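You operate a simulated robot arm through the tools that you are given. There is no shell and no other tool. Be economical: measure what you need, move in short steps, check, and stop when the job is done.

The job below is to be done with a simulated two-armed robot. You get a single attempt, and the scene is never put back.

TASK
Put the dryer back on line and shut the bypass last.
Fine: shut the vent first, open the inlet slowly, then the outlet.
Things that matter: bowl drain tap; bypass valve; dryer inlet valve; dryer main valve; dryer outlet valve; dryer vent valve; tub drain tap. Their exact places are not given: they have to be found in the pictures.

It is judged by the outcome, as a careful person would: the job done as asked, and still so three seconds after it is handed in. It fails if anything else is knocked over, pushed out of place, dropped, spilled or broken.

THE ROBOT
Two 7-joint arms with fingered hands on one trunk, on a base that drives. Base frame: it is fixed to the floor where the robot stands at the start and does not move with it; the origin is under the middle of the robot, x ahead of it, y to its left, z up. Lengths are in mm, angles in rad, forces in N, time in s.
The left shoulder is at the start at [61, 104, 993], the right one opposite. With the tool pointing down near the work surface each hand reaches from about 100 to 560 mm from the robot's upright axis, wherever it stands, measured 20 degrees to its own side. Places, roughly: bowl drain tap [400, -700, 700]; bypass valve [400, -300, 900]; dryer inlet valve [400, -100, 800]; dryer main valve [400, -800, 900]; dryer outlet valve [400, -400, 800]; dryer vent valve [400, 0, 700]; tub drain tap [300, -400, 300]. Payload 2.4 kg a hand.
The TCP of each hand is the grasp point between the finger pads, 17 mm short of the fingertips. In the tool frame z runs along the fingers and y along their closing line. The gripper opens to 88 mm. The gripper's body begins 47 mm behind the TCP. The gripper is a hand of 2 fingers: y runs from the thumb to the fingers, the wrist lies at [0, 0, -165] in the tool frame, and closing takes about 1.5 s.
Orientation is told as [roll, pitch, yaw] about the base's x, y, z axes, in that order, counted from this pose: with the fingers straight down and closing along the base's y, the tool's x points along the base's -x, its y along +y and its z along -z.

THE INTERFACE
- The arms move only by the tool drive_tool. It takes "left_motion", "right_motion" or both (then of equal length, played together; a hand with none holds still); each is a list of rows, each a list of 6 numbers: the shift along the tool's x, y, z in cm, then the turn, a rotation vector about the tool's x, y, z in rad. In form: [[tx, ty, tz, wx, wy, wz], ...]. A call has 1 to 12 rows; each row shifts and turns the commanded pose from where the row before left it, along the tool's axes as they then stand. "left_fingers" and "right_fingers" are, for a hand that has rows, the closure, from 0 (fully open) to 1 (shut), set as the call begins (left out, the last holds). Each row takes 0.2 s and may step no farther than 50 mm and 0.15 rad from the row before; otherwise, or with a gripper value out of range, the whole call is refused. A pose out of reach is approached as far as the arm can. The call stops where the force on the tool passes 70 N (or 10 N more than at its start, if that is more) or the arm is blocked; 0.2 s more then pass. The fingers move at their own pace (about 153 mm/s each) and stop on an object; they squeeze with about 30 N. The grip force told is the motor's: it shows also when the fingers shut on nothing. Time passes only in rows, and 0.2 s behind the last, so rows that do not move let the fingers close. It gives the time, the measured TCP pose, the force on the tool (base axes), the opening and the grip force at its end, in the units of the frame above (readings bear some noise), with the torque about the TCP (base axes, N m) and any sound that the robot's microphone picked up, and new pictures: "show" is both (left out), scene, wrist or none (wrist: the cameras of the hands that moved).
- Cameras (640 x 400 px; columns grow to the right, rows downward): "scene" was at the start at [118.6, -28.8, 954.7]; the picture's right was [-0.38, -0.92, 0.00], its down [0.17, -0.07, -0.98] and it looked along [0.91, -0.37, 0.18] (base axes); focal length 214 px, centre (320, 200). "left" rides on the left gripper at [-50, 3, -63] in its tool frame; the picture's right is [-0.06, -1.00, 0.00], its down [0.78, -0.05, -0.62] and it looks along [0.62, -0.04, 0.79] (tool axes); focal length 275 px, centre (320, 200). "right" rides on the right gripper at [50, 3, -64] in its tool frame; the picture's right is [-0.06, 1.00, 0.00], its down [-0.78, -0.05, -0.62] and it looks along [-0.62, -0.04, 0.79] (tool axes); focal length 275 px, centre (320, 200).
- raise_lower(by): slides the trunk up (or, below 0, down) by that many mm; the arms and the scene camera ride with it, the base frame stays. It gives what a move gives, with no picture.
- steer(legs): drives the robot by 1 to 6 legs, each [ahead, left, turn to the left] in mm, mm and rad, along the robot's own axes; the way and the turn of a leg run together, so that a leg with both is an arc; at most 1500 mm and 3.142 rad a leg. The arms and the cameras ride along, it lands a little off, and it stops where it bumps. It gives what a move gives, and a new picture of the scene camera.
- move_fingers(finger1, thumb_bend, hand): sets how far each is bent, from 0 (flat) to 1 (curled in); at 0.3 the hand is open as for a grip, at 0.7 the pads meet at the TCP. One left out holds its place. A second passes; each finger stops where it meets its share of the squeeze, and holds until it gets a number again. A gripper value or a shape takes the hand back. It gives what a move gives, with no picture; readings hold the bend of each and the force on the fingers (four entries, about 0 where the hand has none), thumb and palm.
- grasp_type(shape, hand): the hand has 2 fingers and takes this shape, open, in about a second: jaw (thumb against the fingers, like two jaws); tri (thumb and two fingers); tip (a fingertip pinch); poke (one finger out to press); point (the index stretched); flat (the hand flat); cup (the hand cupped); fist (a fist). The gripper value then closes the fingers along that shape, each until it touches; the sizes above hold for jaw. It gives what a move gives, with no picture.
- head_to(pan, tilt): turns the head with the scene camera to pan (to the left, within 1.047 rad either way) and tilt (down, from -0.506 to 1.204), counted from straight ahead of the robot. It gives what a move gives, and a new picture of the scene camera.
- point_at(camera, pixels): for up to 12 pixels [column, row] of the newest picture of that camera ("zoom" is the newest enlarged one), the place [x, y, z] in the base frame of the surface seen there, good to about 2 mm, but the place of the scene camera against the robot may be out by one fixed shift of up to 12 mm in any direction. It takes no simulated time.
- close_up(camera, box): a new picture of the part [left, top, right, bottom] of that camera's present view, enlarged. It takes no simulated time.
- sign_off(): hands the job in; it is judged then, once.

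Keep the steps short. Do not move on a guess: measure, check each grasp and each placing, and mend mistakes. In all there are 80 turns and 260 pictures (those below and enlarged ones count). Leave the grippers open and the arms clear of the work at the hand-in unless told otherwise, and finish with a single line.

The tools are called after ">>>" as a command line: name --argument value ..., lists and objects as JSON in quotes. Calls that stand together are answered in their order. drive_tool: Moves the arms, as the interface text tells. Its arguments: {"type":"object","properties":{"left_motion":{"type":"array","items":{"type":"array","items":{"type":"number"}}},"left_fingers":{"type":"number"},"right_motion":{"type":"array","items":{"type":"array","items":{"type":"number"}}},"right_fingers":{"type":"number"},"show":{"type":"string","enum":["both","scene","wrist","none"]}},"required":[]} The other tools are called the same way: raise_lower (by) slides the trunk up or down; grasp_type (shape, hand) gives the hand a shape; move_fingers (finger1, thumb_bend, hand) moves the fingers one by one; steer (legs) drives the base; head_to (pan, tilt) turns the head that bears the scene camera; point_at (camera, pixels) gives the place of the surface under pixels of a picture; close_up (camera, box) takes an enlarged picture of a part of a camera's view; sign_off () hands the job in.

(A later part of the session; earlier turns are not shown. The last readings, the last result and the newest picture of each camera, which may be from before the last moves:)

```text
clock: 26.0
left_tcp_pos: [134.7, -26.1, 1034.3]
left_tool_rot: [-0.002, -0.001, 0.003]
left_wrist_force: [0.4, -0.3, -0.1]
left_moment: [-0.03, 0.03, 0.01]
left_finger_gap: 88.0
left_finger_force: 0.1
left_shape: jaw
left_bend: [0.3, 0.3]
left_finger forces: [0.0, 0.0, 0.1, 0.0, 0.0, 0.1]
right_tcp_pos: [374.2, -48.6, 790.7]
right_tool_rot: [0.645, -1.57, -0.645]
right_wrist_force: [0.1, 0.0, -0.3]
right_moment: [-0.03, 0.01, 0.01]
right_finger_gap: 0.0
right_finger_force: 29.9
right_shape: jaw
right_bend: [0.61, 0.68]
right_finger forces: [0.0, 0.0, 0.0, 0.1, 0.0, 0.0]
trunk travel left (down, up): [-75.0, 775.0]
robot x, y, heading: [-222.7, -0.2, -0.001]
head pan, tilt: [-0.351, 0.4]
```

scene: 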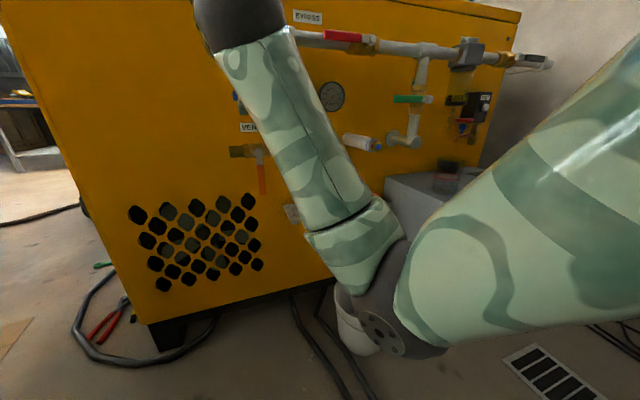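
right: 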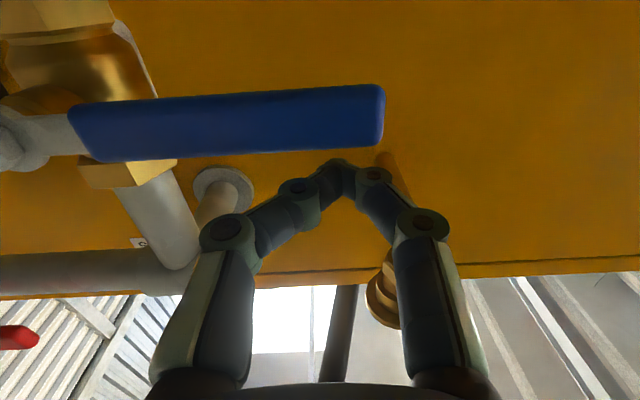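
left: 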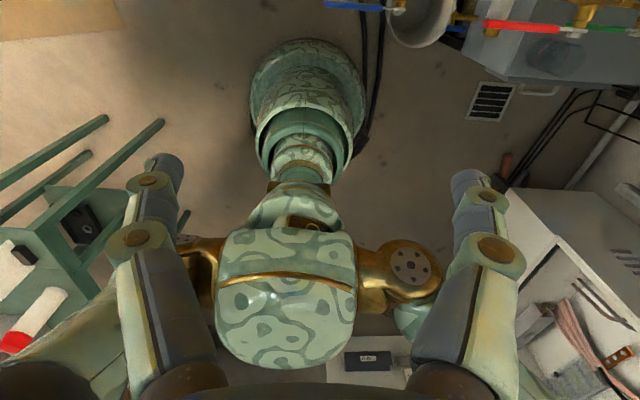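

Tip is just above the lever's end. I'll press down slowly at 2.5 mm per row.

>>> drive_tool --right_motion '[[0.3, 0, 0.4, 0, 0, 0], [0.3, 0, 0, 0, 0, 0], [0.25, 0, 0, 0, 0, 0], [0.25, 0, 0, 0, 0, 0], [0.25, 0, 0, 0, 0, 0], [0.25, 0, 0, 0, 0, 0], [0.25, 0, 0, 0, 0, 0], [0.25, 0, 0, 0, 0, 0], [0.25, 0, 0, 0, 0, 0]]' --show "wrist"

```text
clock: 28.0
left_tcp_pos: [135.3, -26.1, 1033.1]
left_tool_rot: [0.0, 0.0, 0.0]
left_wrist_force: [-0.3, -0.6, 0.2]
left_moment: [-0.02, 0.05, -0.01]
left_finger_gap: 87.9
left_finger_force: 0.1
left_shape: jaw
left_bend: [0.3, 0.3]
left_finger forces: [0.0, 0.0, 0.0, 0.1, 0.0, 0.0]
right_tcp_pos: [377.6, -49.1, 768.5]
right_tool_rot: [-0.425, -1.57, 0.425]
right_wrist_force: [-2.8, -0.6, 2.9]
right_moment: [-0.03, 0.01, -0.01]
right_finger_gap: 0.1
right_finger_force: 30.1
right_shape: jaw
right_bend: [0.63, 0.68]
right_finger forces: [0.0, 0.0, 0.0, 0.1, 3.6, 0.0]
trunk travel left (down, up): [-75.0, 775.0]
robot x, y, heading: [-222.2, -1.6, 0.003]
head pan, tilt: [-0.351, 0.4]
```

right: 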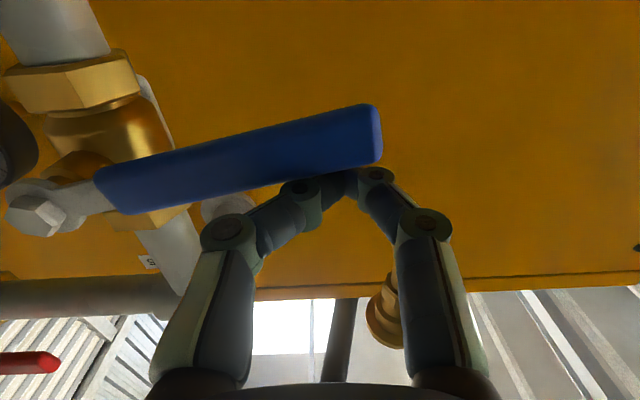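

The blue lever follows down at about 3 N. I'll continue slowly along its arc, about 0.15 rad/s.

>>> drive_tool --right_motion '[[0.275, -0.02, 0, 0, 0, 0], [0.275, -0.02, 0, 0, 0, 0], [0.273, -0.04, 0, 0, 0, 0], [0.273, -0.04, 0, 0, 0, 0], [0.27, -0.06, 0, 0, 0, 0], [0.27, -0.06, 0, 0, 0, 0], [0.265, -0.08, 0, 0, 0, 0], [0.265, -0.08, 0, 0, 0, 0], [0.259, -0.1, 0, 0, 0, 0], [0.259, -0.1, 0, 0, 0, 0], [0.25, -0.11, 0, 0, 0, 0], [0.25, -0.11, 0, 0, 0, 0]]' --show "wrist"

```text
clock: 30.6
left_tcp_pos: [135.7, -25.9, 1034.5]
left_tool_rot: [-0.001, -0.002, 0.001]
left_wrist_force: [-0.3, -0.1, -0.4]
left_moment: [-0.02, 0.0, -0.01]
left_finger_gap: 87.9
left_finger_force: 0.1
left_shape: jaw
left_bend: [0.3, 0.3]
left_finger forces: [0.0, 0.0, 0.0, 0.1, 0.0, 0.1]
right_tcp_pos: [378.7, -57.8, 734.4]
right_tool_rot: [-0.072, -1.568, 0.073]
right_wrist_force: [-2.5, 1.7, 1.8]
right_moment: [0.0, 0.0, -0.03]
right_finger_gap: 0.0
right_finger_force: 29.6
right_shape: jaw
right_bend: [0.64, 0.68]
right_finger forces: [0.0, 0.1, 0.0, 0.1, 3.2, 0.1]
trunk travel left (down, up): [-75.0, 775.0]
robot x, y, heading: [-220.7, -0.5, 0.004]
head pan, tilt: [-0.351, 0.4]
```

right: 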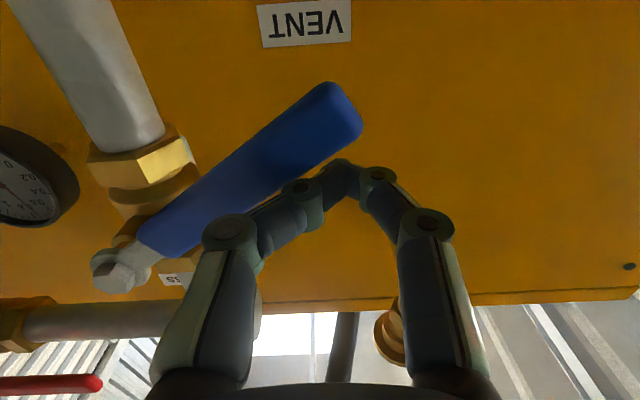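

Lever at about 30° and still moving smoothly. Next part of the arc.

>>> drive_tool --right_motion '[[0.26, -0.08, 0, 0, 0, 0], [0.26, -0.08, 0, 0, 0, 0], [0.26, -0.09, 0, 0, 0, 0], [0.26, -0.1, 0, 0, 0, 0], [0.228, -0.158, 0, 0, 0, 0], [0.228, -0.158, 0, 0, 0, 0], [0.228, -0.158, 0, 0, 0, 0], [0.228, -0.158, 0, 0, 0, 0], [0.203, -0.185, 0, 0, 0, 0], [0.203, -0.185, 0, 0, 0, 0], [0.203, -0.185, 0, 0, 0, 0], [0.203, -0.185, 0, 0, 0, 0]]' --show "none"

>>> drive_tool --right_motion '[[0.182, -0.207, 0, 0, 0, 0], [0.182, -0.207, 0, 0, 0, 0], [0.182, -0.207, 0, 0, 0, 0], [0.182, -0.207, 0, 0, 0, 0], [0.155, -0.225, 0, 0, 0, 0], [0.155, -0.225, 0, 0, 0, 0], [0.155, -0.225, 0, 0, 0, 0], [0.155, -0.225, 0, 0, 0, 0], [0.128, -0.247, 0, 0, 0, 0], [0.128, -0.247, 0, 0, 0, 0], [0.128, -0.247, 0, 0, 0, 0], [0.128, -0.247, 0, 0, 0, 0]]' --show "wrist"

```text
clock: 33.2
left_tcp_pos: [134.9, -26.3, 1033.9]
left_tool_rot: [-0.001, -0.003, 0.002]
left_wrist_force: [0.0, -1.1, -0.2]
left_moment: [-0.01, -0.01, 0.0]
left_finger_gap: 88.0
left_finger_force: 0.1
left_shape: jaw
left_bend: [0.3, 0.3]
left_finger forces: [0.2, 0.0, 0.0, 0.0, 0.0, 0.0]
right_tcp_pos: [378.5, -76.8, 707.3]
right_tool_rot: [-0.532, -1.569, 0.531]
right_wrist_force: [-3.8, 1.4, 2.2]
right_moment: [0.0, 0.02, -0.03]
right_finger_gap: 0.0
right_finger_force: 29.9
right_shape: jaw
right_bend: [0.64, 0.68]
right_finger forces: [0.0, 0.0, 0.0, 0.1, 4.6, 0.0]
trunk travel left (down, up): [-75.0, 775.0]
robot x, y, heading: [-224.5, 1.9, -0.001]
head pan, tilt: [-0.351, 0.4]
```

```text
clock: 35.8
left_tcp_pos: [135.7, -24.6, 1034.0]
left_tool_rot: [0.0, -0.001, 0.002]
left_wrist_force: [0.2, -0.6, 0.2]
left_moment: [0.02, 0.01, 0.01]
left_finger_gap: 87.9
left_finger_force: 0.1
left_shape: jaw
left_bend: [0.3, 0.3]
left_finger forces: [0.1, 0.0, 0.1, 0.0, 0.1, 0.1]
right_tcp_pos: [378.0, -104.5, 688.9]
right_tool_rot: [-0.614, -1.571, 0.616]
right_wrist_force: [-3.2, 2.4, 1.0]
right_moment: [0.0, 0.02, 0.01]
right_finger_gap: 0.0
right_finger_force: 29.4
right_shape: jaw
right_bend: [0.64, 0.68]
right_finger forces: [0.0, 0.1, 0.1, 0.0, 3.2, 0.0]
trunk travel left (down, up): [-75.0, 775.0]
robot x, y, heading: [-224.3, -0.6, 0.004]
head pan, tilt: [-0.351, 0.4]
```

right: 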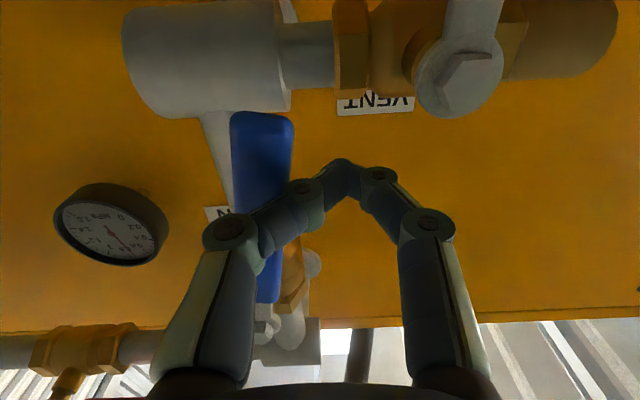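

Lever about 75° now. I'll finish slowly with mainly −y motion, down 4 mm in all, to the stop.

>>> drive_tool --right_motion '[[0.06, -0.26, 0, 0, 0, 0], [0.06, -0.26, 0, 0, 0, 0], [0.06, -0.26, 0, 0, 0, 0], [0.06, -0.26, 0, 0, 0, 0], [0.04, -0.26, 0, 0, 0, 0], [0.04, -0.26, 0, 0, 0, 0], [0.02, -0.26, 0, 0, 0, 0], [0, -0.26, 0, 0, 0, 0], [0, -0.26, 0, 0, 0, 0], [0, -0.25, 0, 0, 0, 0]]' --show "wrist"

```text
clock: 38.0
left_tcp_pos: [134.8, -26.2, 1032.6]
left_tool_rot: [-0.003, 0.0, 0.001]
left_wrist_force: [-0.8, 0.0, 0.1]
left_moment: [-0.02, 0.02, 0.01]
left_finger_gap: 87.8
left_finger_force: 0.1
left_shape: jaw
left_bend: [0.3, 0.3]
left_finger forces: [0.0, 0.0, 0.0, 0.0, 0.0, 0.0]
right_tcp_pos: [378.0, -128.4, 688.0]
right_tool_rot: [-2.162, -1.569, 2.159]
right_wrist_force: [-4.8, 4.1, -0.3]
right_moment: [-0.03, -0.01, 0.0]
right_finger_gap: 0.1
right_finger_force: 30.1
right_shape: jaw
right_bend: [0.67, 0.74]
right_finger forces: [0.0, 0.0, 0.0, 0.0, 5.7, 0.0]
trunk travel left (down, up): [-75.0, 775.0]
robot x, y, heading: [-220.2, -4.8, -0.0]
head pan, tilt: [-0.351, 0.4]
```

right: 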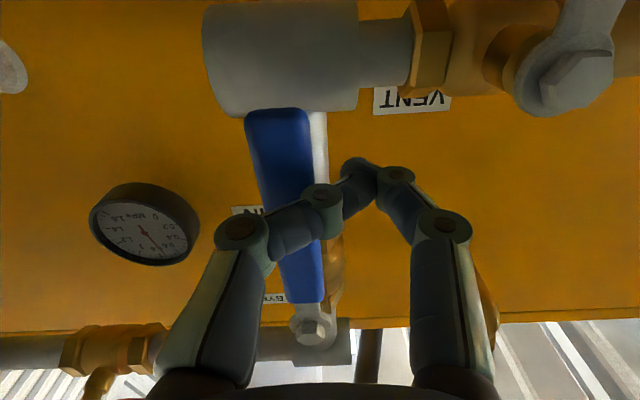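

I'll measure the blue lever for verticality.

>>> point_at --camera "right" --pixels '[[278, 120], [285, 150], [290, 180], [303, 280], [311, 328], [360, 168]]'

>>> close_up --camera "right" --box '[80, 170, 220, 280]'

```text
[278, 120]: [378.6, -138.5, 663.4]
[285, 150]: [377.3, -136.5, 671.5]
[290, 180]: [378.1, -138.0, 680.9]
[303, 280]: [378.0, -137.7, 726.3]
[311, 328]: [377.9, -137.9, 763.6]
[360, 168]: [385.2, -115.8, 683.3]
```

```text
3.64 times, centred on (150, 225) of right
```

zoom: 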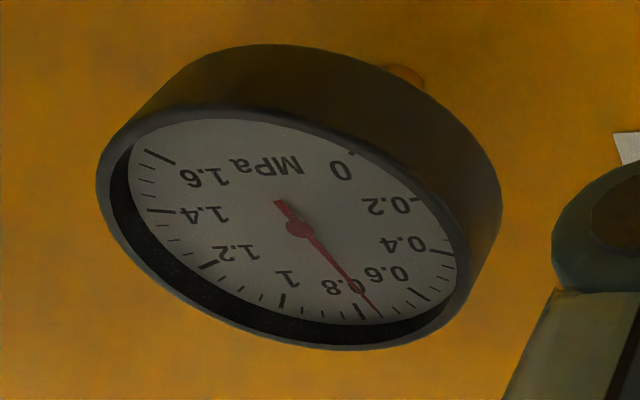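

Inlet lever is vertical (y≈-138 throughout) and the gauge climbed to about 0.78 MPa, so the inlet is open. I'll ease off, back away, rise to z≈808 and move right toward the green outlet lever.

>>> drive_tool --right_motion '[[0, 1, 0, 0, 0, 0], [0, 0.8, -1, 0, 0, 0], [0, 0, -4, 0, 0, 0], [0, 0, -4, 0, 0, 0], [-4, 0, 0, 0, 0, 0], [-4, -2, 0, 0, 0, 0], [-4, -2.5, 0, 0, 0, 0]]' --right_fingers 0.4 --show "none"

>>> drive_tool --right_motion '[[0, -4, 0, 0, 0, 0], [0, -4, 0, 0, 0, 0], [0, -4, 0, 0, 0, 0], [0, -4, 0, 0, 0, 0], [0, -4, 0, 0, 0, 0], [0, -4, 0, 0, 0, 0], [0, -1, 0, 0, 0, 0], [0, 0, 0, 0, 0, 0]]' --right_fingers 1

```text
clock: 39.6
left_tcp_pos: [135.3, -26.2, 1034.8]
left_tool_rot: [-0.004, -0.001, 0.002]
left_wrist_force: [0.4, 0.0, -1.1]
left_moment: [-0.02, 0.0, 0.01]
left_finger_gap: 88.2
left_finger_force: 0.0
left_shape: jaw
left_bend: [0.3, 0.3]
left_finger forces: [0.0, 0.0, 0.0, 0.0, 0.1, 0.1]
right_tcp_pos: [291.7, -153.8, 804.4]
right_tool_rot: [-0.63, -1.571, 0.632]
right_wrist_force: [-0.2, 0.6, -0.1]
right_moment: [0.0, 0.0, -0.03]
right_finger_gap: 52.6
right_finger_force: 0.1
right_shape: jaw
right_bend: [0.71, 0.71]
right_finger forces: [0.1, 0.1, 0.0, 0.1, 0.0, 0.1]
trunk travel left (down, up): [-75.0, 775.0]
robot x, y, heading: [-222.0, -0.0, -0.003]
head pan, tilt: [-0.351, 0.4]
```

```text
clock: 41.4
left_tcp_pos: [134.9, -25.6, 1033.6]
left_tool_rot: [-0.001, 0.001, 0.002]
left_wrist_force: [-0.4, -0.1, 0.5]
left_moment: [0.04, 0.05, 0.0]
left_finger_gap: 87.8
left_finger_force: 0.0
left_shape: jaw
left_bend: [0.3, 0.3]
left_finger forces: [0.0, 0.1, 0.1, 0.1, 0.0, 0.0]
right_tcp_pos: [290.5, -403.8, 804.0]
right_tool_rot: [-0.284, -1.571, 0.288]
right_wrist_force: [0.2, -0.5, 0.4]
right_moment: [0.02, 0.03, 0.0]
right_finger_gap: 0.0
right_finger_force: 30.0
right_shape: jaw
right_bend: [0.61, 0.68]
right_finger forces: [0.0, 0.0, 0.1, 0.0, 0.0, 0.1]
trunk travel left (down, up): [-75.0, 775.0]
robot x, y, heading: [-221.0, -2.4, 0.009]
head pan, tilt: [-0.351, 0.4]
```

scene: 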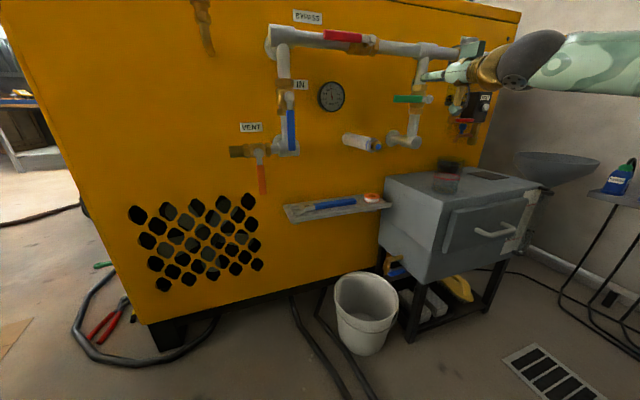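
right: 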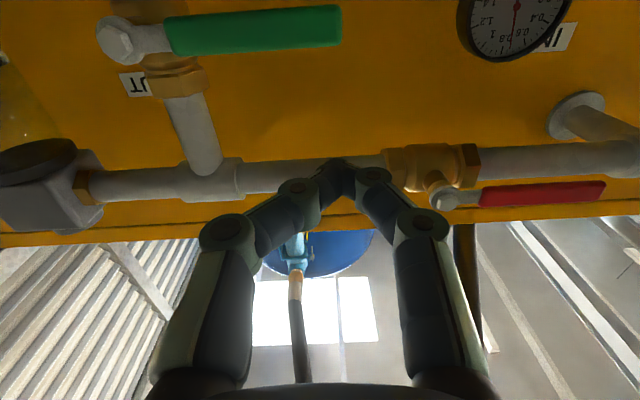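

Vent and inlet levers are both down in the scene view. I'll measure the green lever and things around it.

>>> point_at --camera "right" --pixels '[[335, 12], [335, 42], [335, 27], [250, 30], [180, 35], [118, 40], [200, 130], [330, 175], [440, 200], [600, 190], [490, 197], [40, 180]]'

>>> close_up --camera "scene" --box '[320, 60, 540, 200]'

>>> point_at --camera "scene" --pixels '[[376, 147], [415, 144], [448, 165], [440, 185], [465, 122], [460, 112], [408, 100]]'

```text
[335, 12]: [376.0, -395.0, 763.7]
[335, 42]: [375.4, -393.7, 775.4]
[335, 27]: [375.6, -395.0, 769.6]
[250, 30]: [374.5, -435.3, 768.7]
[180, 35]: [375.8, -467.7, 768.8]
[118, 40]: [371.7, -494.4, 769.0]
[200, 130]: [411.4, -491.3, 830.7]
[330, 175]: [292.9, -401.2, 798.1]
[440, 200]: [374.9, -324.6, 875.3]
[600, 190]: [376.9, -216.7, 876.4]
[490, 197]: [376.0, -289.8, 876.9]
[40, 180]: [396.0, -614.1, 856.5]
```

```text
2.86 times, centred on (430, 130) of scene
```

zoom: 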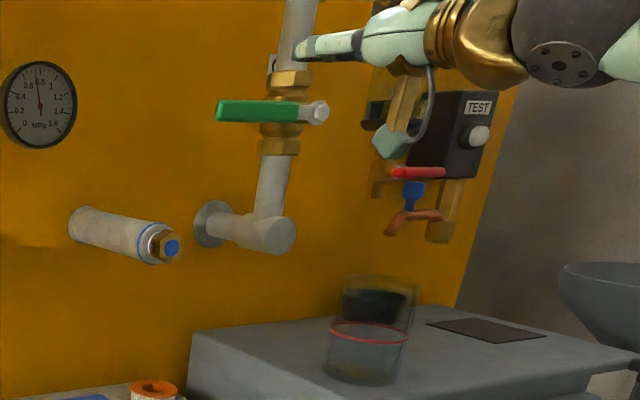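

```text
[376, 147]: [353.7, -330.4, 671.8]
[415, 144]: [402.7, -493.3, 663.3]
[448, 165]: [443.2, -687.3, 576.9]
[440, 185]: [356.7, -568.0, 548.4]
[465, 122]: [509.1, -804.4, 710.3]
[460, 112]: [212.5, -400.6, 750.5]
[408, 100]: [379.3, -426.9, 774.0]
```

Green lever: front x≈375, centre z≈769, pivot y≈-494, tip y≈-391; the stub pipe at y≈-335 stays clear. I'll go forward to x≈374 and down to just above it.

>>> drive_tool --right_motion '[[0, 0, 3, 0, 0, 0], [0, 0, 3, 0, 0, 0], [0, 0, 2.4, 0, 0, 0], [0.8, 0, 0, 0, 0, 0], [0.6, 0, 0, 0, 0, 0]]' --show "wrist"

```text
clock: 42.6
left_tcp_pos: [135.7, -25.4, 1033.0]
left_tool_rot: [-0.001, -0.001, 0.002]
left_wrist_force: [0.1, -0.9, -0.3]
left_moment: [0.02, -0.01, -0.01]
left_finger_gap: 87.9
left_finger_force: 0.1
left_shape: jaw
left_bend: [0.3, 0.3]
left_finger forces: [0.1, 0.0, 0.0, 0.0, 0.0, 0.0]
right_tcp_pos: [373.9, -405.9, 790.0]
right_tool_rot: [-0.437, -1.568, 0.439]
right_wrist_force: [0.6, -0.3, 0.9]
right_moment: [-0.03, 0.0, 0.01]
right_finger_gap: 0.1
right_finger_force: 30.5
right_shape: jaw
right_bend: [0.61, 0.68]
right_finger forces: [0.1, 0.1, 0.0, 0.1, 0.1, 0.1]
trunk travel left (down, up): [-75.0, 775.0]
robot x, y, heading: [-217.4, -4.2, 0.004]
head pan, tilt: [-0.351, 0.4]
```

right: 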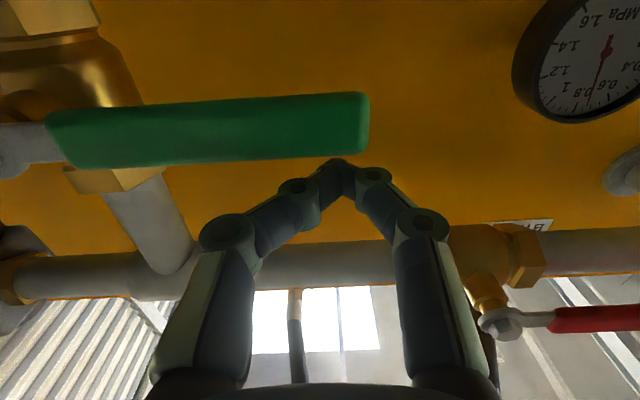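

In position. I'll press down gently to test which way it moves.

>>> drive_tool --right_motion '[[0.4, 0, 0, 0, 0, 0], [0.4, 0, 0, 0, 0, 0], [0.3, 0, 0, 0, 0, 0], [0.3, 0, 0, 0, 0, 0], [0.3, 0, 0, 0, 0, 0], [0.3, 0, 0, 0, 0, 0], [0.3, 0, 0, 0, 0, 0]]' --show "wrist"

```text
clock: 44.2
left_tcp_pos: [134.9, -26.2, 1033.5]
left_tool_rot: [-0.002, -0.002, 0.003]
left_wrist_force: [-0.1, -0.6, 0.1]
left_moment: [-0.01, 0.01, 0.03]
left_finger_gap: 87.8
left_finger_force: 0.0
left_shape: jaw
left_bend: [0.3, 0.3]
left_finger forces: [0.0, 0.0, 0.0, 0.0, 0.1, 0.1]
right_tcp_pos: [373.6, -405.5, 768.3]
right_tool_rot: [0.188, -1.569, -0.187]
right_wrist_force: [-1.5, 0.0, 2.6]
right_moment: [-0.05, 0.01, -0.02]
right_finger_gap: 0.0
right_finger_force: 29.8
right_shape: jaw
right_bend: [0.62, 0.68]
right_finger forces: [0.1, 0.0, 0.1, 0.0, 2.9, 0.0]
trunk travel left (down, up): [-75.0, 775.0]
robot x, y, heading: [-221.6, 0.6, -0.003]
head pan, tilt: [-0.351, 0.4]
```

right: 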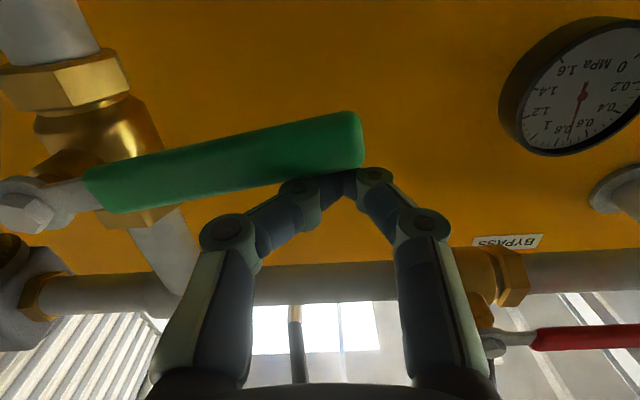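

It opens downward too at 2.6 N. I'll follow the same arc as for the inlet.

>>> drive_tool --right_motion '[[0.55, -0.04, 0, 0, 0, 0], [0.546, -0.08, 0, 0, 0, 0], [0.54, -0.12, 0, 0, 0, 0], [0.53, -0.16, 0, 0, 0, 0], [0.518, -0.2, 0, 0, 0, 0], [0.5, -0.22, 0, 0, 0, 0], [0.52, -0.16, 0, 0, 0, 0], [0.52, -0.19, 0, 0, 0, 0], [0.456, -0.316, 0, 0, 0, 0], [0.456, -0.316, 0, 0, 0, 0], [0.406, -0.37, 0, 0, 0, 0], [0.406, -0.37, 0, 0, 0, 0]]' --show "wrist"

>>> drive_tool --right_motion '[[0.364, -0.414, 0, 0, 0, 0], [0.364, -0.414, 0, 0, 0, 0], [0.31, -0.45, 0, 0, 0, 0], [0.31, -0.45, 0, 0, 0, 0], [0.256, -0.494, 0, 0, 0, 0], [0.256, -0.494, 0, 0, 0, 0], [0.12, -0.52, 0, 0, 0, 0], [0.12, -0.52, 0, 0, 0, 0], [0.08, -0.52, 0, 0, 0, 0]]' --show "wrist"

```text
clock: 46.8
left_tcp_pos: [134.2, -26.2, 1033.5]
left_tool_rot: [-0.002, -0.002, 0.001]
left_wrist_force: [0.3, -0.3, -0.2]
left_moment: [-0.02, 0.0, 0.01]
left_finger_gap: 87.9
left_finger_force: 0.0
left_shape: jaw
left_bend: [0.3, 0.3]
left_finger forces: [0.0, 0.0, 0.0, 0.0, 0.0, 0.0]
right_tcp_pos: [373.5, -431.6, 708.7]
right_tool_rot: [-0.461, -1.569, 0.461]
right_wrist_force: [-2.2, 2.2, 1.4]
right_moment: [0.0, -0.01, -0.01]
right_finger_gap: 0.0
right_finger_force: 30.0
right_shape: jaw
right_bend: [0.64, 0.68]
right_finger forces: [0.1, 0.0, 0.0, 0.1, 0.6, 0.0]
trunk travel left (down, up): [-75.0, 775.0]
robot x, y, heading: [-220.0, -1.0, -0.003]
head pan, tilt: [-0.351, 0.4]
```

right: 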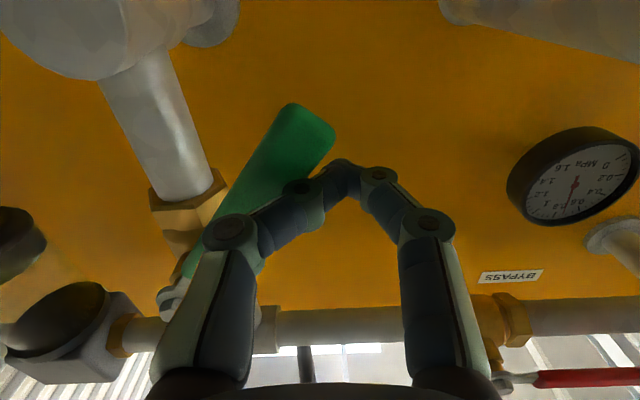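

```text
clock: 48.8
left_tcp_pos: [134.9, -26.4, 1033.8]
left_tool_rot: [-0.002, -0.002, 0.002]
left_wrist_force: [-0.1, 0.2, -0.3]
left_moment: [-0.01, -0.01, 0.02]
left_finger_gap: 87.8
left_finger_force: 0.0
left_shape: jaw
left_bend: [0.3, 0.3]
left_finger forces: [0.0, 0.0, 0.0, 0.0, 0.0, 0.0]
right_tcp_pos: [373.8, -473.7, 686.6]
right_tool_rot: [-0.186, -1.569, 0.185]
right_wrist_force: [-7.4, 2.2, -2.2]
right_moment: [0.01, 0.03, -0.03]
right_finger_gap: 0.0
right_finger_force: 30.0
right_shape: jaw
right_bend: [0.65, 0.69]
right_finger forces: [0.0, 0.0, 0.0, 0.1, 4.0, 0.0]
trunk travel left (down, up): [-75.0, 775.0]
robot x, y, heading: [-220.3, -1.5, 0.003]
head pan, tilt: [-0.351, 0.4]
```

right: 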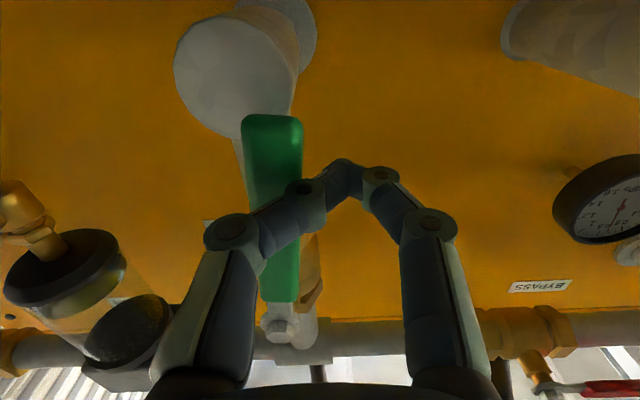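

Nearly vertical. Pushing on in −y in small steps to the stop.

>>> drive_tool --right_motion '[[0, -0.4, 0, 0, 0, 0], [0, -0.4, 0, 0, 0, 0], [0, -0.4, 0, 0, 0, 0], [0, -0.2, 0, 0, 0, 0]]' --show "wrist"

```text
clock: 49.8
left_tcp_pos: [134.9, -24.9, 1032.9]
left_tool_rot: [-0.002, -0.002, 0.003]
left_wrist_force: [0.6, -0.4, -0.3]
left_moment: [-0.01, -0.02, 0.01]
left_finger_gap: 87.9
left_finger_force: 0.0
left_shape: jaw
left_bend: [0.3, 0.3]
left_finger forces: [0.0, 0.1, 0.0, 0.0, 0.1, 0.0]
right_tcp_pos: [373.6, -487.2, 687.2]
right_tool_rot: [-0.959, -1.572, 0.961]
right_wrist_force: [-7.7, 10.9, -1.5]
right_moment: [-0.01, 0.02, 0.0]
right_finger_gap: 0.2
right_finger_force: 29.8
right_shape: jaw
right_bend: [0.68, 0.69]
right_finger forces: [0.0, 0.0, 0.1, 0.0, 2.6, 0.1]
trunk travel left (down, up): [-75.0, 775.0]
robot x, y, heading: [-216.1, 0.1, 0.006]
head pan, tilt: [-0.351, 0.4]
```

right: 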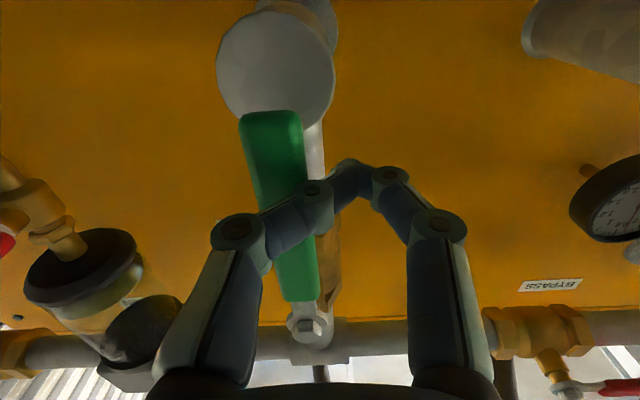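

>>> point_at --camera "right" --pixels '[[270, 122], [275, 150], [280, 175], [300, 280], [308, 325]]'

>>> drive_tool --right_motion '[[0, 1, 0, 0, 0, 0], [0, 1, -1, 0, 0, 0], [0, 0, -4, 0, 0, 0], [0, 0, -4, 0, 0, 0], [-3, 0, 0, 0, 0, 0]]' --right_fingers 0.4

```text
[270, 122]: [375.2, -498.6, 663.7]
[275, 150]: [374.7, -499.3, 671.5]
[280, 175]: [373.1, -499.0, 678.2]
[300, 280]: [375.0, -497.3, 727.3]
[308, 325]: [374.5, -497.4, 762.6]
```

```text
clock: 51.0
left_tcp_pos: [135.0, -26.7, 1033.3]
left_tool_rot: [-0.001, 0.0, 0.002]
left_wrist_force: [0.3, -0.4, 0.9]
left_moment: [-0.01, 0.0, 0.01]
left_finger_gap: 87.8
left_finger_force: 0.0
left_shape: jaw
left_bend: [0.3, 0.3]
left_finger forces: [0.0, 0.0, 0.0, 0.0, 0.0, 0.0]
right_tcp_pos: [281.8, -468.1, 717.5]
right_tool_rot: [-1.234, -1.571, 1.236]
right_wrist_force: [0.0, -0.1, 0.0]
right_moment: [0.0, -0.02, -0.01]
right_finger_gap: 52.4
right_finger_force: 0.1
right_shape: jaw
right_bend: [0.71, 0.71]
right_finger forces: [0.0, 0.0, 0.1, 0.0, 0.0, 0.2]
trunk travel left (down, up): [-75.0, 775.0]
robot x, y, heading: [-220.1, 5.9, 0.003]
head pan, tilt: [-0.351, 0.4]
```

scene: 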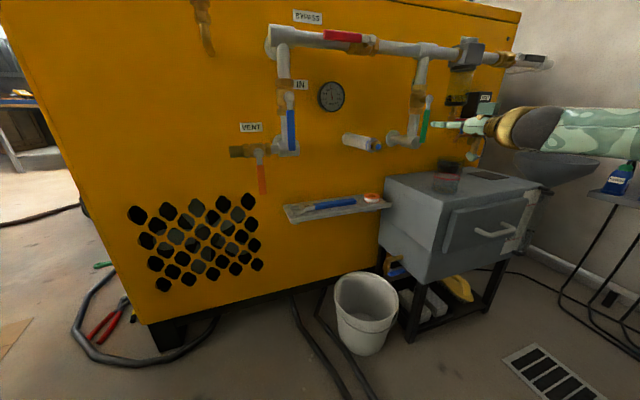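
right: 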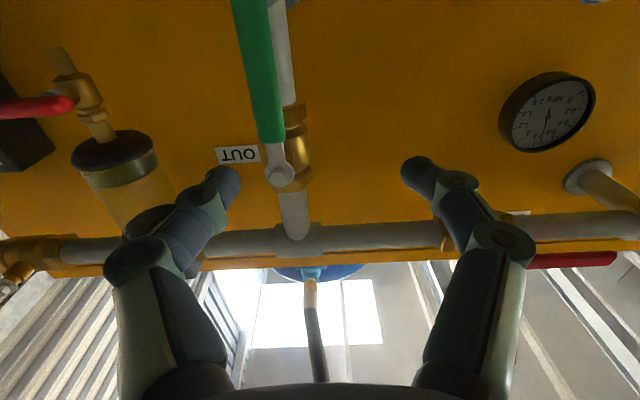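

Outlet lever is vertical at y≈-498, so it's open. Last is the bypass: I'll move to (285,-228,912), above the red lever's end, and close the fingers.

>>> drive_tool --right_motion '[[-2.44, 3, 0, 0, 0, 0], [-2.44, 3, 0, 0, 0, 0], [-2.44, 3, 0, 0, 0, 0], [-2.44, 3, 0, 0, 0, 0], [-2.44, 3, 0, 0, 0, 0], [-2.44, 3, 0, 0, 0, 0], [-2.44, 3, 0, 0, 0, 0], [-2.44, 3, 0, 0, 0, 0], [0, 0, 0, 0, 0, 0]]' --right_fingers 1

```text
clock: 53.0
left_tcp_pos: [134.5, -25.7, 1033.0]
left_tool_rot: [-0.002, -0.001, 0.002]
left_wrist_force: [-0.2, 0.0, -0.2]
left_moment: [0.01, 0.01, 0.0]
left_finger_gap: 88.2
left_finger_force: 0.0
left_shape: jaw
left_bend: [0.3, 0.3]
left_finger forces: [0.0, 0.0, 0.1, 0.0, 0.0, 0.1]
right_tcp_pos: [279.0, -227.1, 916.5]
right_tool_rot: [0.127, -1.57, -0.127]
right_wrist_force: [-0.1, -0.3, -0.5]
right_moment: [0.0, 0.01, 0.02]
right_finger_gap: 0.1
right_finger_force: 30.3
right_shape: jaw
right_bend: [0.61, 0.68]
right_finger forces: [0.0, 0.0, 0.1, 0.0, 0.1, 0.0]
trunk travel left (down, up): [-75.0, 775.0]
robot x, y, heading: [-221.2, -2.8, 0.005]
head pan, tilt: [-0.351, 0.4]
```

scene: 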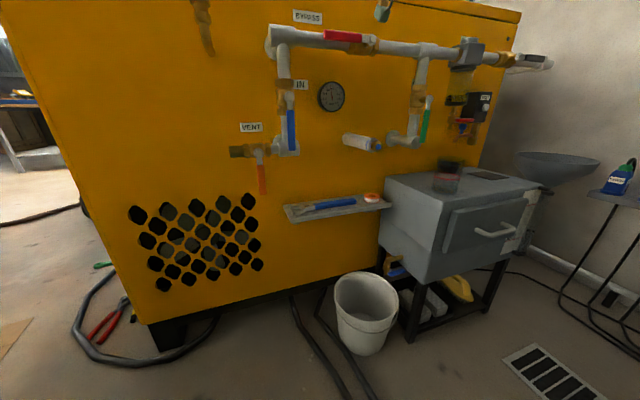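
right: 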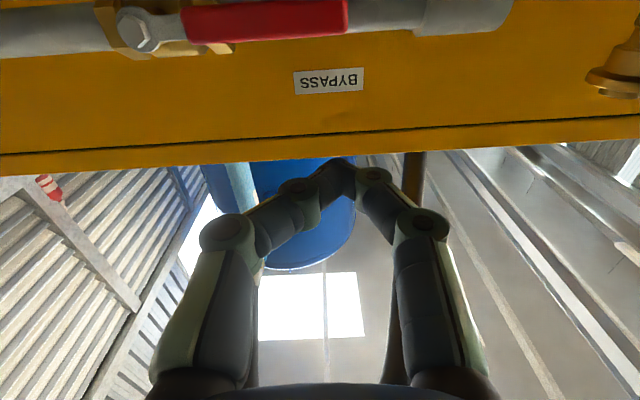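

>>> point_at --camera "right" --pixels '[[340, 15], [340, 33], [260, 25], [190, 25], [135, 30], [380, 15]]'

>>> drive_tool --right_motion '[[0, 0, 3, 0, 0, 0], [0, 0, 3, 0, 0, 0], [0, 0, 3, 0, 0, 0], [0, 0, 0.5, 0, 0, 0], [0.8, 0, 0, 0, 0, 0], [0.6, 0, 0, 0, 0, 0]]' --show "wrist"

```text
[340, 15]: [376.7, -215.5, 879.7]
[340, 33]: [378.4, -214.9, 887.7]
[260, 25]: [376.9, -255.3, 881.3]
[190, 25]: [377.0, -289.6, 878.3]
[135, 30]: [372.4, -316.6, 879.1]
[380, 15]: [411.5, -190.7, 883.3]
```

```text
clock: 54.4
left_tcp_pos: [135.6, -26.2, 1033.2]
left_tool_rot: [-0.001, 0.0, 0.001]
left_wrist_force: [-0.8, 0.4, 0.9]
left_moment: [0.0, 0.03, 0.04]
left_finger_gap: 87.8
left_finger_force: 0.0
left_shape: jaw
left_bend: [0.3, 0.3]
left_finger forces: [0.0, 0.1, 0.0, 0.0, 0.1, 0.0]
right_tcp_pos: [380.0, -227.6, 899.0]
right_tool_rot: [0.165, -1.569, -0.166]
right_wrist_force: [0.4, -0.1, -1.0]
right_moment: [-0.02, 0.03, -0.01]
right_finger_gap: 0.0
right_finger_force: 30.3
right_shape: jaw
right_bend: [0.61, 0.68]
right_finger forces: [0.0, 0.0, 0.0, 0.0, 0.0, 0.0]
trunk travel left (down, up): [-75.0, 775.0]
robot x, y, heading: [-217.0, -0.6, 0.005]
head pan, tilt: [-0.351, 0.4]
```

right: 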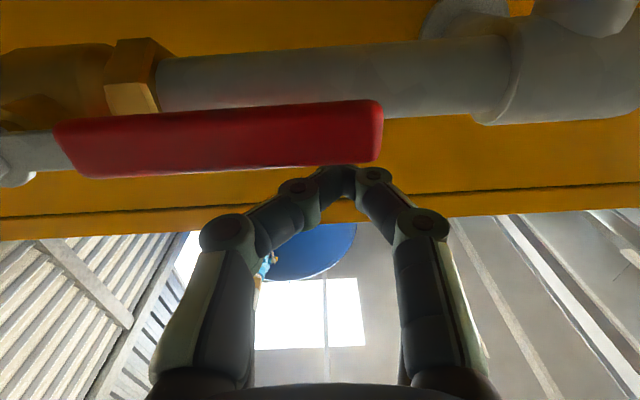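

Positioned over the red lever's end. I'll back off 3 mm in depth and press down gently.

>>> drive_tool --right_motion '[[0.4, 0, -0.3, 0, 0, 0], [0.4, 0, 0, 0, 0, 0], [0.3, 0, 0, 0, 0, 0], [0.3, 0, 0, 0, 0, 0], [0.3, 0, 0, 0, 0, 0], [0.3, 0, 0, 0, 0, 0], [0.3, 0, 0, 0, 0, 0]]' --show "wrist"

```text
clock: 56.0
left_tcp_pos: [132.5, -24.7, 1034.5]
left_tool_rot: [-0.002, -0.004, 0.002]
left_wrist_force: [0.8, 0.6, -0.5]
left_moment: [-0.01, 0.01, -0.02]
left_finger_gap: 88.0
left_finger_force: 0.0
left_shape: jaw
left_bend: [0.3, 0.3]
left_finger forces: [0.1, 0.1, 0.0, 0.0, 0.0, 0.1]
right_tcp_pos: [372.0, -225.9, 889.3]
right_tool_rot: [-3.103, -1.543, 3.102]
right_wrist_force: [18.1, -6.8, 63.1]
right_moment: [0.04, -0.72, -0.05]
right_finger_gap: 0.2
right_finger_force: 30.3
right_shape: jaw
right_bend: [0.61, 0.67]
right_finger forces: [4.4, 0.1, 0.0, 0.0, 0.0, 0.1]
trunk travel left (down, up): [-75.0, 775.0]
robot x, y, heading: [-220.5, -1.0, 0.004]
head pan, tilt: [-0.351, 0.4]
```

right: 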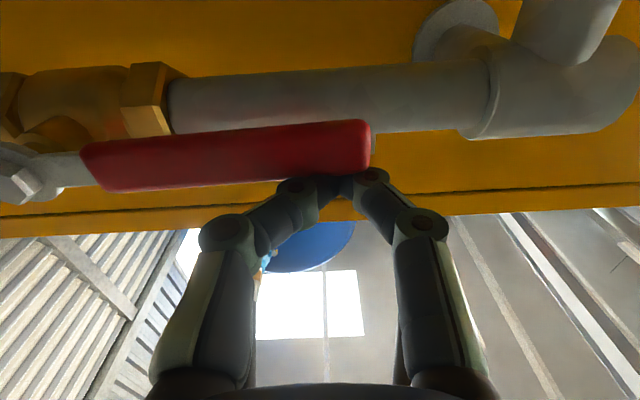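

Downward it's against its stop (63 N, no motion), so the bypass closes upward. I'll release at once, back out, and go below the lever.

>>> drive_tool --right_motion '[[-2, 0, 0, 0, 0, 0], [0, 0, -4, 0, 0, 0], [0, 0, -4, 0, 0, 0], [4, 0, 0, 0, 0, 0], [3, 0, 0, 0, 0, 0]]' --show "wrist"

```text
clock: 57.2
left_tcp_pos: [134.8, -26.2, 1033.6]
left_tool_rot: [-0.001, 0.0, 0.001]
left_wrist_force: [-0.3, 0.7, 0.3]
left_moment: [0.03, 0.03, -0.01]
left_finger_gap: 88.1
left_finger_force: 0.1
left_shape: jaw
left_bend: [0.3, 0.3]
left_finger forces: [0.0, 0.1, 0.1, 0.0, 0.0, 0.0]
right_tcp_pos: [297.0, -227.5, 826.5]
right_tool_rot: [0.288, -1.569, -0.287]
right_wrist_force: [-0.5, -1.0, 0.5]
right_moment: [0.02, -0.01, 0.04]
right_finger_gap: 0.0
right_finger_force: 29.2
right_shape: jaw
right_bend: [0.61, 0.68]
right_finger forces: [0.1, 0.0, 0.1, 0.1, 0.1, 0.0]
trunk travel left (down, up): [-75.0, 775.0]
robot x, y, heading: [-221.7, -3.7, -0.003]
head pan, tilt: [-0.351, 0.4]
```

right: 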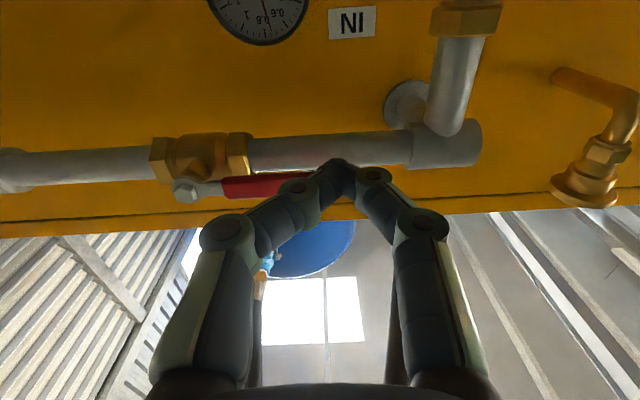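

Below the lever at z 826. I'll go forward to x≈378, then raise gently to test the upward direction.

>>> drive_tool --right_motion '[[0, 0, 3, 0, 0, 0], [0, 0, 3, 0, 0, 0], [0, 0, 2.1, 0, 0, 0], [-1, 0, 0, 0, 0, 0], [-1, 0, 0, 0, 0, 0], [-0.7, 0, 0, 0, 0, 0], [-0.5, 0, 0, 0, 0, 0], [-0.5, 0, 0, 0, 0, 0], [-0.5, 0, 0, 0, 0, 0], [-0.5, 0, 0, 0, 0, 0]]' --show "wrist"

```text
clock: 59.4
left_tcp_pos: [135.5, -25.3, 1033.3]
left_tool_rot: [-0.003, 0.0, 0.003]
left_wrist_force: [0.7, 0.6, -0.1]
left_moment: [0.01, -0.01, 0.03]
left_finger_gap: 88.1
left_finger_force: 0.0
left_shape: jaw
left_bend: [0.3, 0.3]
left_finger forces: [0.1, 0.0, 0.0, 0.0, 0.1, 0.0]
right_tcp_pos: [377.3, -227.1, 871.3]
right_tool_rot: [-0.061, -1.569, 0.063]
right_wrist_force: [-0.9, -0.4, -2.6]
right_moment: [0.0, 0.02, -0.05]
right_finger_gap: 0.1
right_finger_force: 29.9
right_shape: jaw
right_bend: [0.61, 0.68]
right_finger forces: [0.2, 0.0, 0.0, 0.0, 1.9, 0.1]
trunk travel left (down, up): [-75.0, 775.0]
robot x, y, heading: [-225.6, -2.2, -0.004]
head pan, tilt: [-0.351, 0.4]
```

right: 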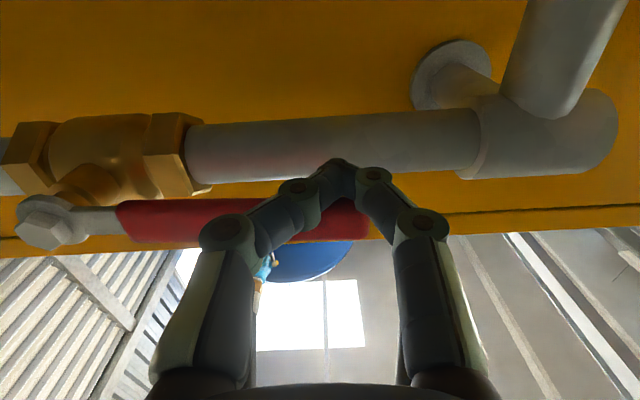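

It moves upward at 2.6 N. I'll follow the arc up about the pivot (y≈-319, z≈880).

>>> drive_tool --right_motion '[[-0.52, -0.02, 0, 0, 0, 0], [-0.52, -0.02, 0, 0, 0, 0], [-0.52, -0.02, 0, 0, 0, 0], [-0.523, -0.087, 0, 0, 0, 0], [-0.523, -0.087, 0, 0, 0, 0], [-0.523, -0.087, 0, 0, 0, 0], [-0.503, -0.177, 0, 0, 0, 0], [-0.503, -0.177, 0, 0, 0, 0], [-0.503, -0.177, 0, 0, 0, 0], [-0.463, -0.26, 0, 0, 0, 0], [-0.463, -0.26, 0, 0, 0, 0], [-0.463, -0.26, 0, 0, 0, 0]]' --show "wrist"

>>> drive_tool --right_motion '[[-0.41, -0.337, 0, 0, 0, 0], [-0.41, -0.337, 0, 0, 0, 0], [-0.41, -0.337, 0, 0, 0, 0], [-0.347, -0.403, 0, 0, 0, 0], [-0.347, -0.403, 0, 0, 0, 0], [-0.347, -0.403, 0, 0, 0, 0], [-0.27, -0.457, 0, 0, 0, 0], [-0.27, -0.457, 0, 0, 0, 0], [-0.27, -0.457, 0, 0, 0, 0], [-0.187, -0.497, 0, 0, 0, 0], [-0.187, -0.497, 0, 0, 0, 0], [-0.187, -0.497, 0, 0, 0, 0]]' --show "wrist"

```text
clock: 62.0
left_tcp_pos: [135.3, -26.3, 1034.0]
left_tool_rot: [-0.001, -0.001, 0.0]
left_wrist_force: [-0.2, -0.1, 0.0]
left_moment: [-0.01, 0.0, 0.03]
left_finger_gap: 87.8
left_finger_force: 0.1
left_shape: jaw
left_bend: [0.3, 0.3]
left_finger forces: [0.1, 0.0, 0.0, 0.0, 0.0, 0.1]
right_tcp_pos: [375.4, -245.1, 933.3]
right_tool_rot: [-2.063, -1.57, 2.06]
right_wrist_force: [-6.1, 0.8, -1.5]
right_moment: [0.02, 0.0, -0.06]
right_finger_gap: 0.0
right_finger_force: 30.1
right_shape: jaw
right_bend: [0.64, 0.69]
right_finger forces: [0.0, 0.0, 0.1, 0.0, 5.7, 0.0]
trunk travel left (down, up): [-75.0, 775.0]
robot x, y, heading: [-222.7, 2.6, -0.002]
head pan, tilt: [-0.351, 0.4]
```

right: 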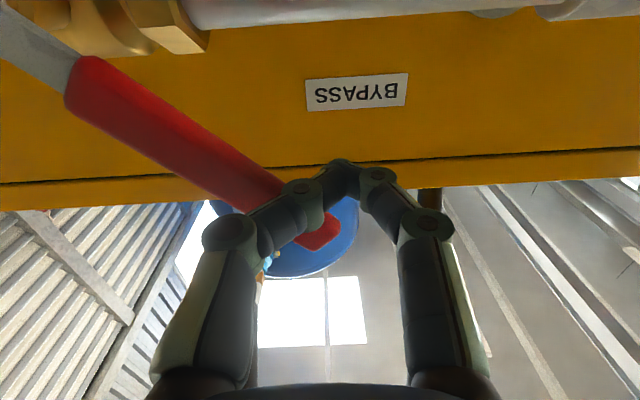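

```text
clock: 64.6
left_tcp_pos: [135.6, -27.2, 1033.4]
left_tool_rot: [-0.003, -0.001, 0.001]
left_wrist_force: [-0.5, 0.2, 0.5]
left_moment: [-0.02, -0.01, 0.02]
left_finger_gap: 88.1
left_finger_force: 0.1
left_shape: jaw
left_bend: [0.3, 0.3]
left_finger forces: [0.2, 0.0, 0.0, 0.1, 0.1, 0.0]
right_tcp_pos: [375.0, -294.9, 969.9]
right_tool_rot: [-0.477, -1.572, 0.479]
right_wrist_force: [-2.7, 0.7, -1.1]
right_moment: [0.0, 0.0, -0.04]
right_finger_gap: 0.0
right_finger_force: 30.3
right_shape: jaw
right_bend: [0.64, 0.68]
right_finger forces: [0.0, 0.1, 0.0, 0.0, 2.8, 0.0]
trunk travel left (down, up): [-75.0, 775.0]
robot x, y, heading: [-223.8, 1.7, 0.001]
head pan, tilt: [-0.351, 0.4]
```

right: 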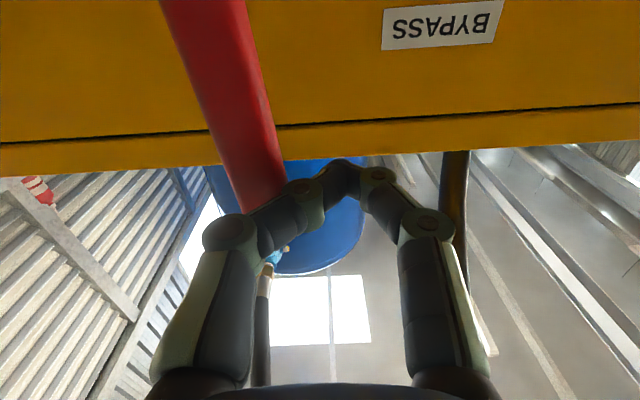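

Near vertical. I'll push on in −y in small steps to the stop.

>>> drive_tool --right_motion '[[-0.1, -0.4, 0, 0, 0, 0], [0, -0.4, 0, 0, 0, 0], [0, -0.4, 0, 0, 0, 0], [0, -0.4, 0, 0, 0, 0], [0, -0.3, 0, 0, 0, 0]]' --show "both"

```text
clock: 65.8
left_tcp_pos: [135.5, -26.7, 1032.7]
left_tool_rot: [-0.003, -0.003, 0.002]
left_wrist_force: [-0.3, -0.4, 0.3]
left_moment: [-0.01, 0.01, 0.01]
left_finger_gap: 87.9
left_finger_force: 0.0
left_shape: jaw
left_bend: [0.3, 0.3]
left_finger forces: [0.0, 0.0, 0.1, 0.0, 0.1, 0.1]
right_tcp_pos: [376.2, -314.8, 970.3]
right_tool_rot: [1.875, -1.569, -1.878]
right_wrist_force: [-2.5, 1.8, 1.2]
right_moment: [-0.01, -0.03, 0.0]
right_finger_gap: 0.0
right_finger_force: 30.4
right_shape: jaw
right_bend: [0.68, 0.78]
right_finger forces: [0.0, 0.0, 0.0, 0.1, 0.0, 0.0]
trunk travel left (down, up): [-75.0, 775.0]
robot x, y, heading: [-217.5, 3.4, -0.001]
head pan, tilt: [-0.351, 0.4]
```

scene: 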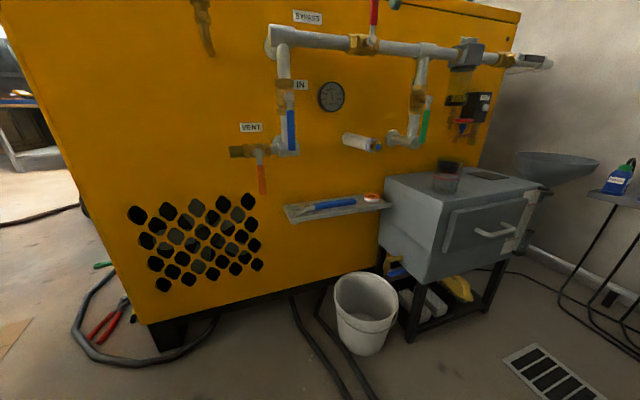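
right: 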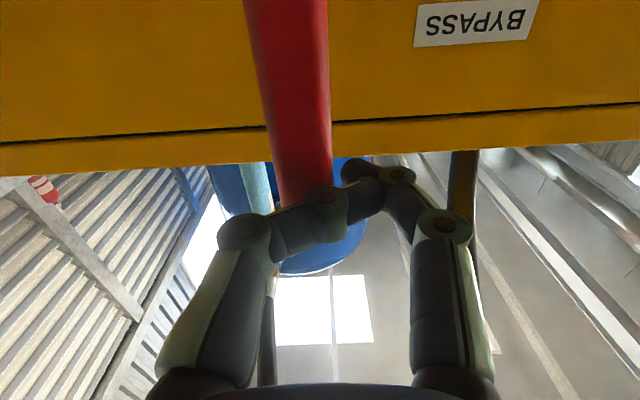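

The fingers yielded against a firm lever, so it's at the stop. I'll measure the lever, then ease off and back away with the fingers opening.

>>> point_at --camera "right" --pixels '[[285, 20], [292, 80], [300, 140], [305, 185]]'

>>> drive_tool --right_motion '[[0, 1, 0, 0, 0, 0], [0, 1, -1, 0, 0, 0], [0, 0, -4, 0, 0, 0], [0, 0, -4, 0, 0, 0], [3, 0, 0, 0, 0, 0], [3, 0, 0, 0, 0, 0]]' --show "both"

```text
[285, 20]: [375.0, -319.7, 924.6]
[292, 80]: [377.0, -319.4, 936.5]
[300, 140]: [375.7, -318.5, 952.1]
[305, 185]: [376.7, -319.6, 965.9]
```

```text
clock: 67.2
left_tcp_pos: [134.8, -26.2, 1033.4]
left_tool_rot: [-0.003, -0.001, 0.002]
left_wrist_force: [-0.4, -0.8, -0.6]
left_moment: [-0.05, -0.01, 0.0]
left_finger_gap: 87.6
left_finger_force: 0.1
left_shape: jaw
left_bend: [0.3, 0.3]
left_finger forces: [0.0, 0.0, 0.0, 0.0, 0.1, 0.0]
right_tcp_pos: [286.2, -295.0, 910.3]
right_tool_rot: [0.034, -1.57, -0.034]
right_wrist_force: [0.6, -0.5, -0.9]
right_moment: [-0.02, 0.0, 0.02]
right_finger_gap: 0.0
right_finger_force: 29.8
right_shape: jaw
right_bend: [0.71, 0.82]
right_finger forces: [0.1, 0.0, 0.0, 0.1, 0.0, 0.0]
trunk travel left (down, up): [-75.0, 775.0]
robot x, y, heading: [-217.8, -4.0, -0.002]
head pan, tilt: [-0.351, 0.4]
```

scene: 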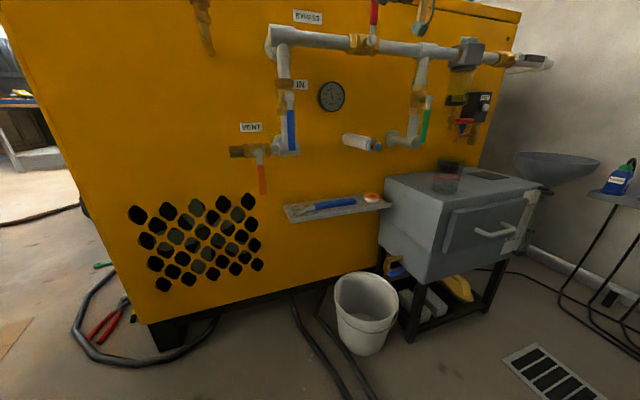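
right: 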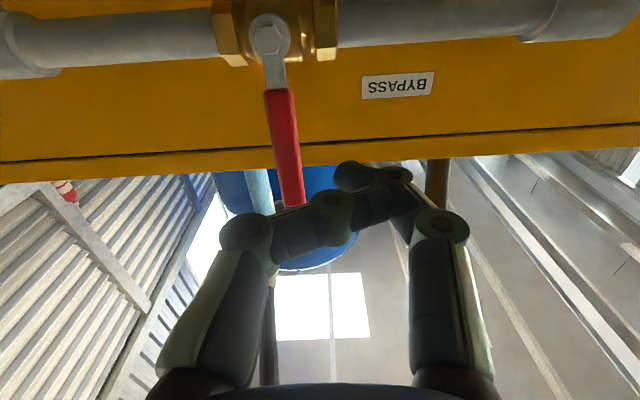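

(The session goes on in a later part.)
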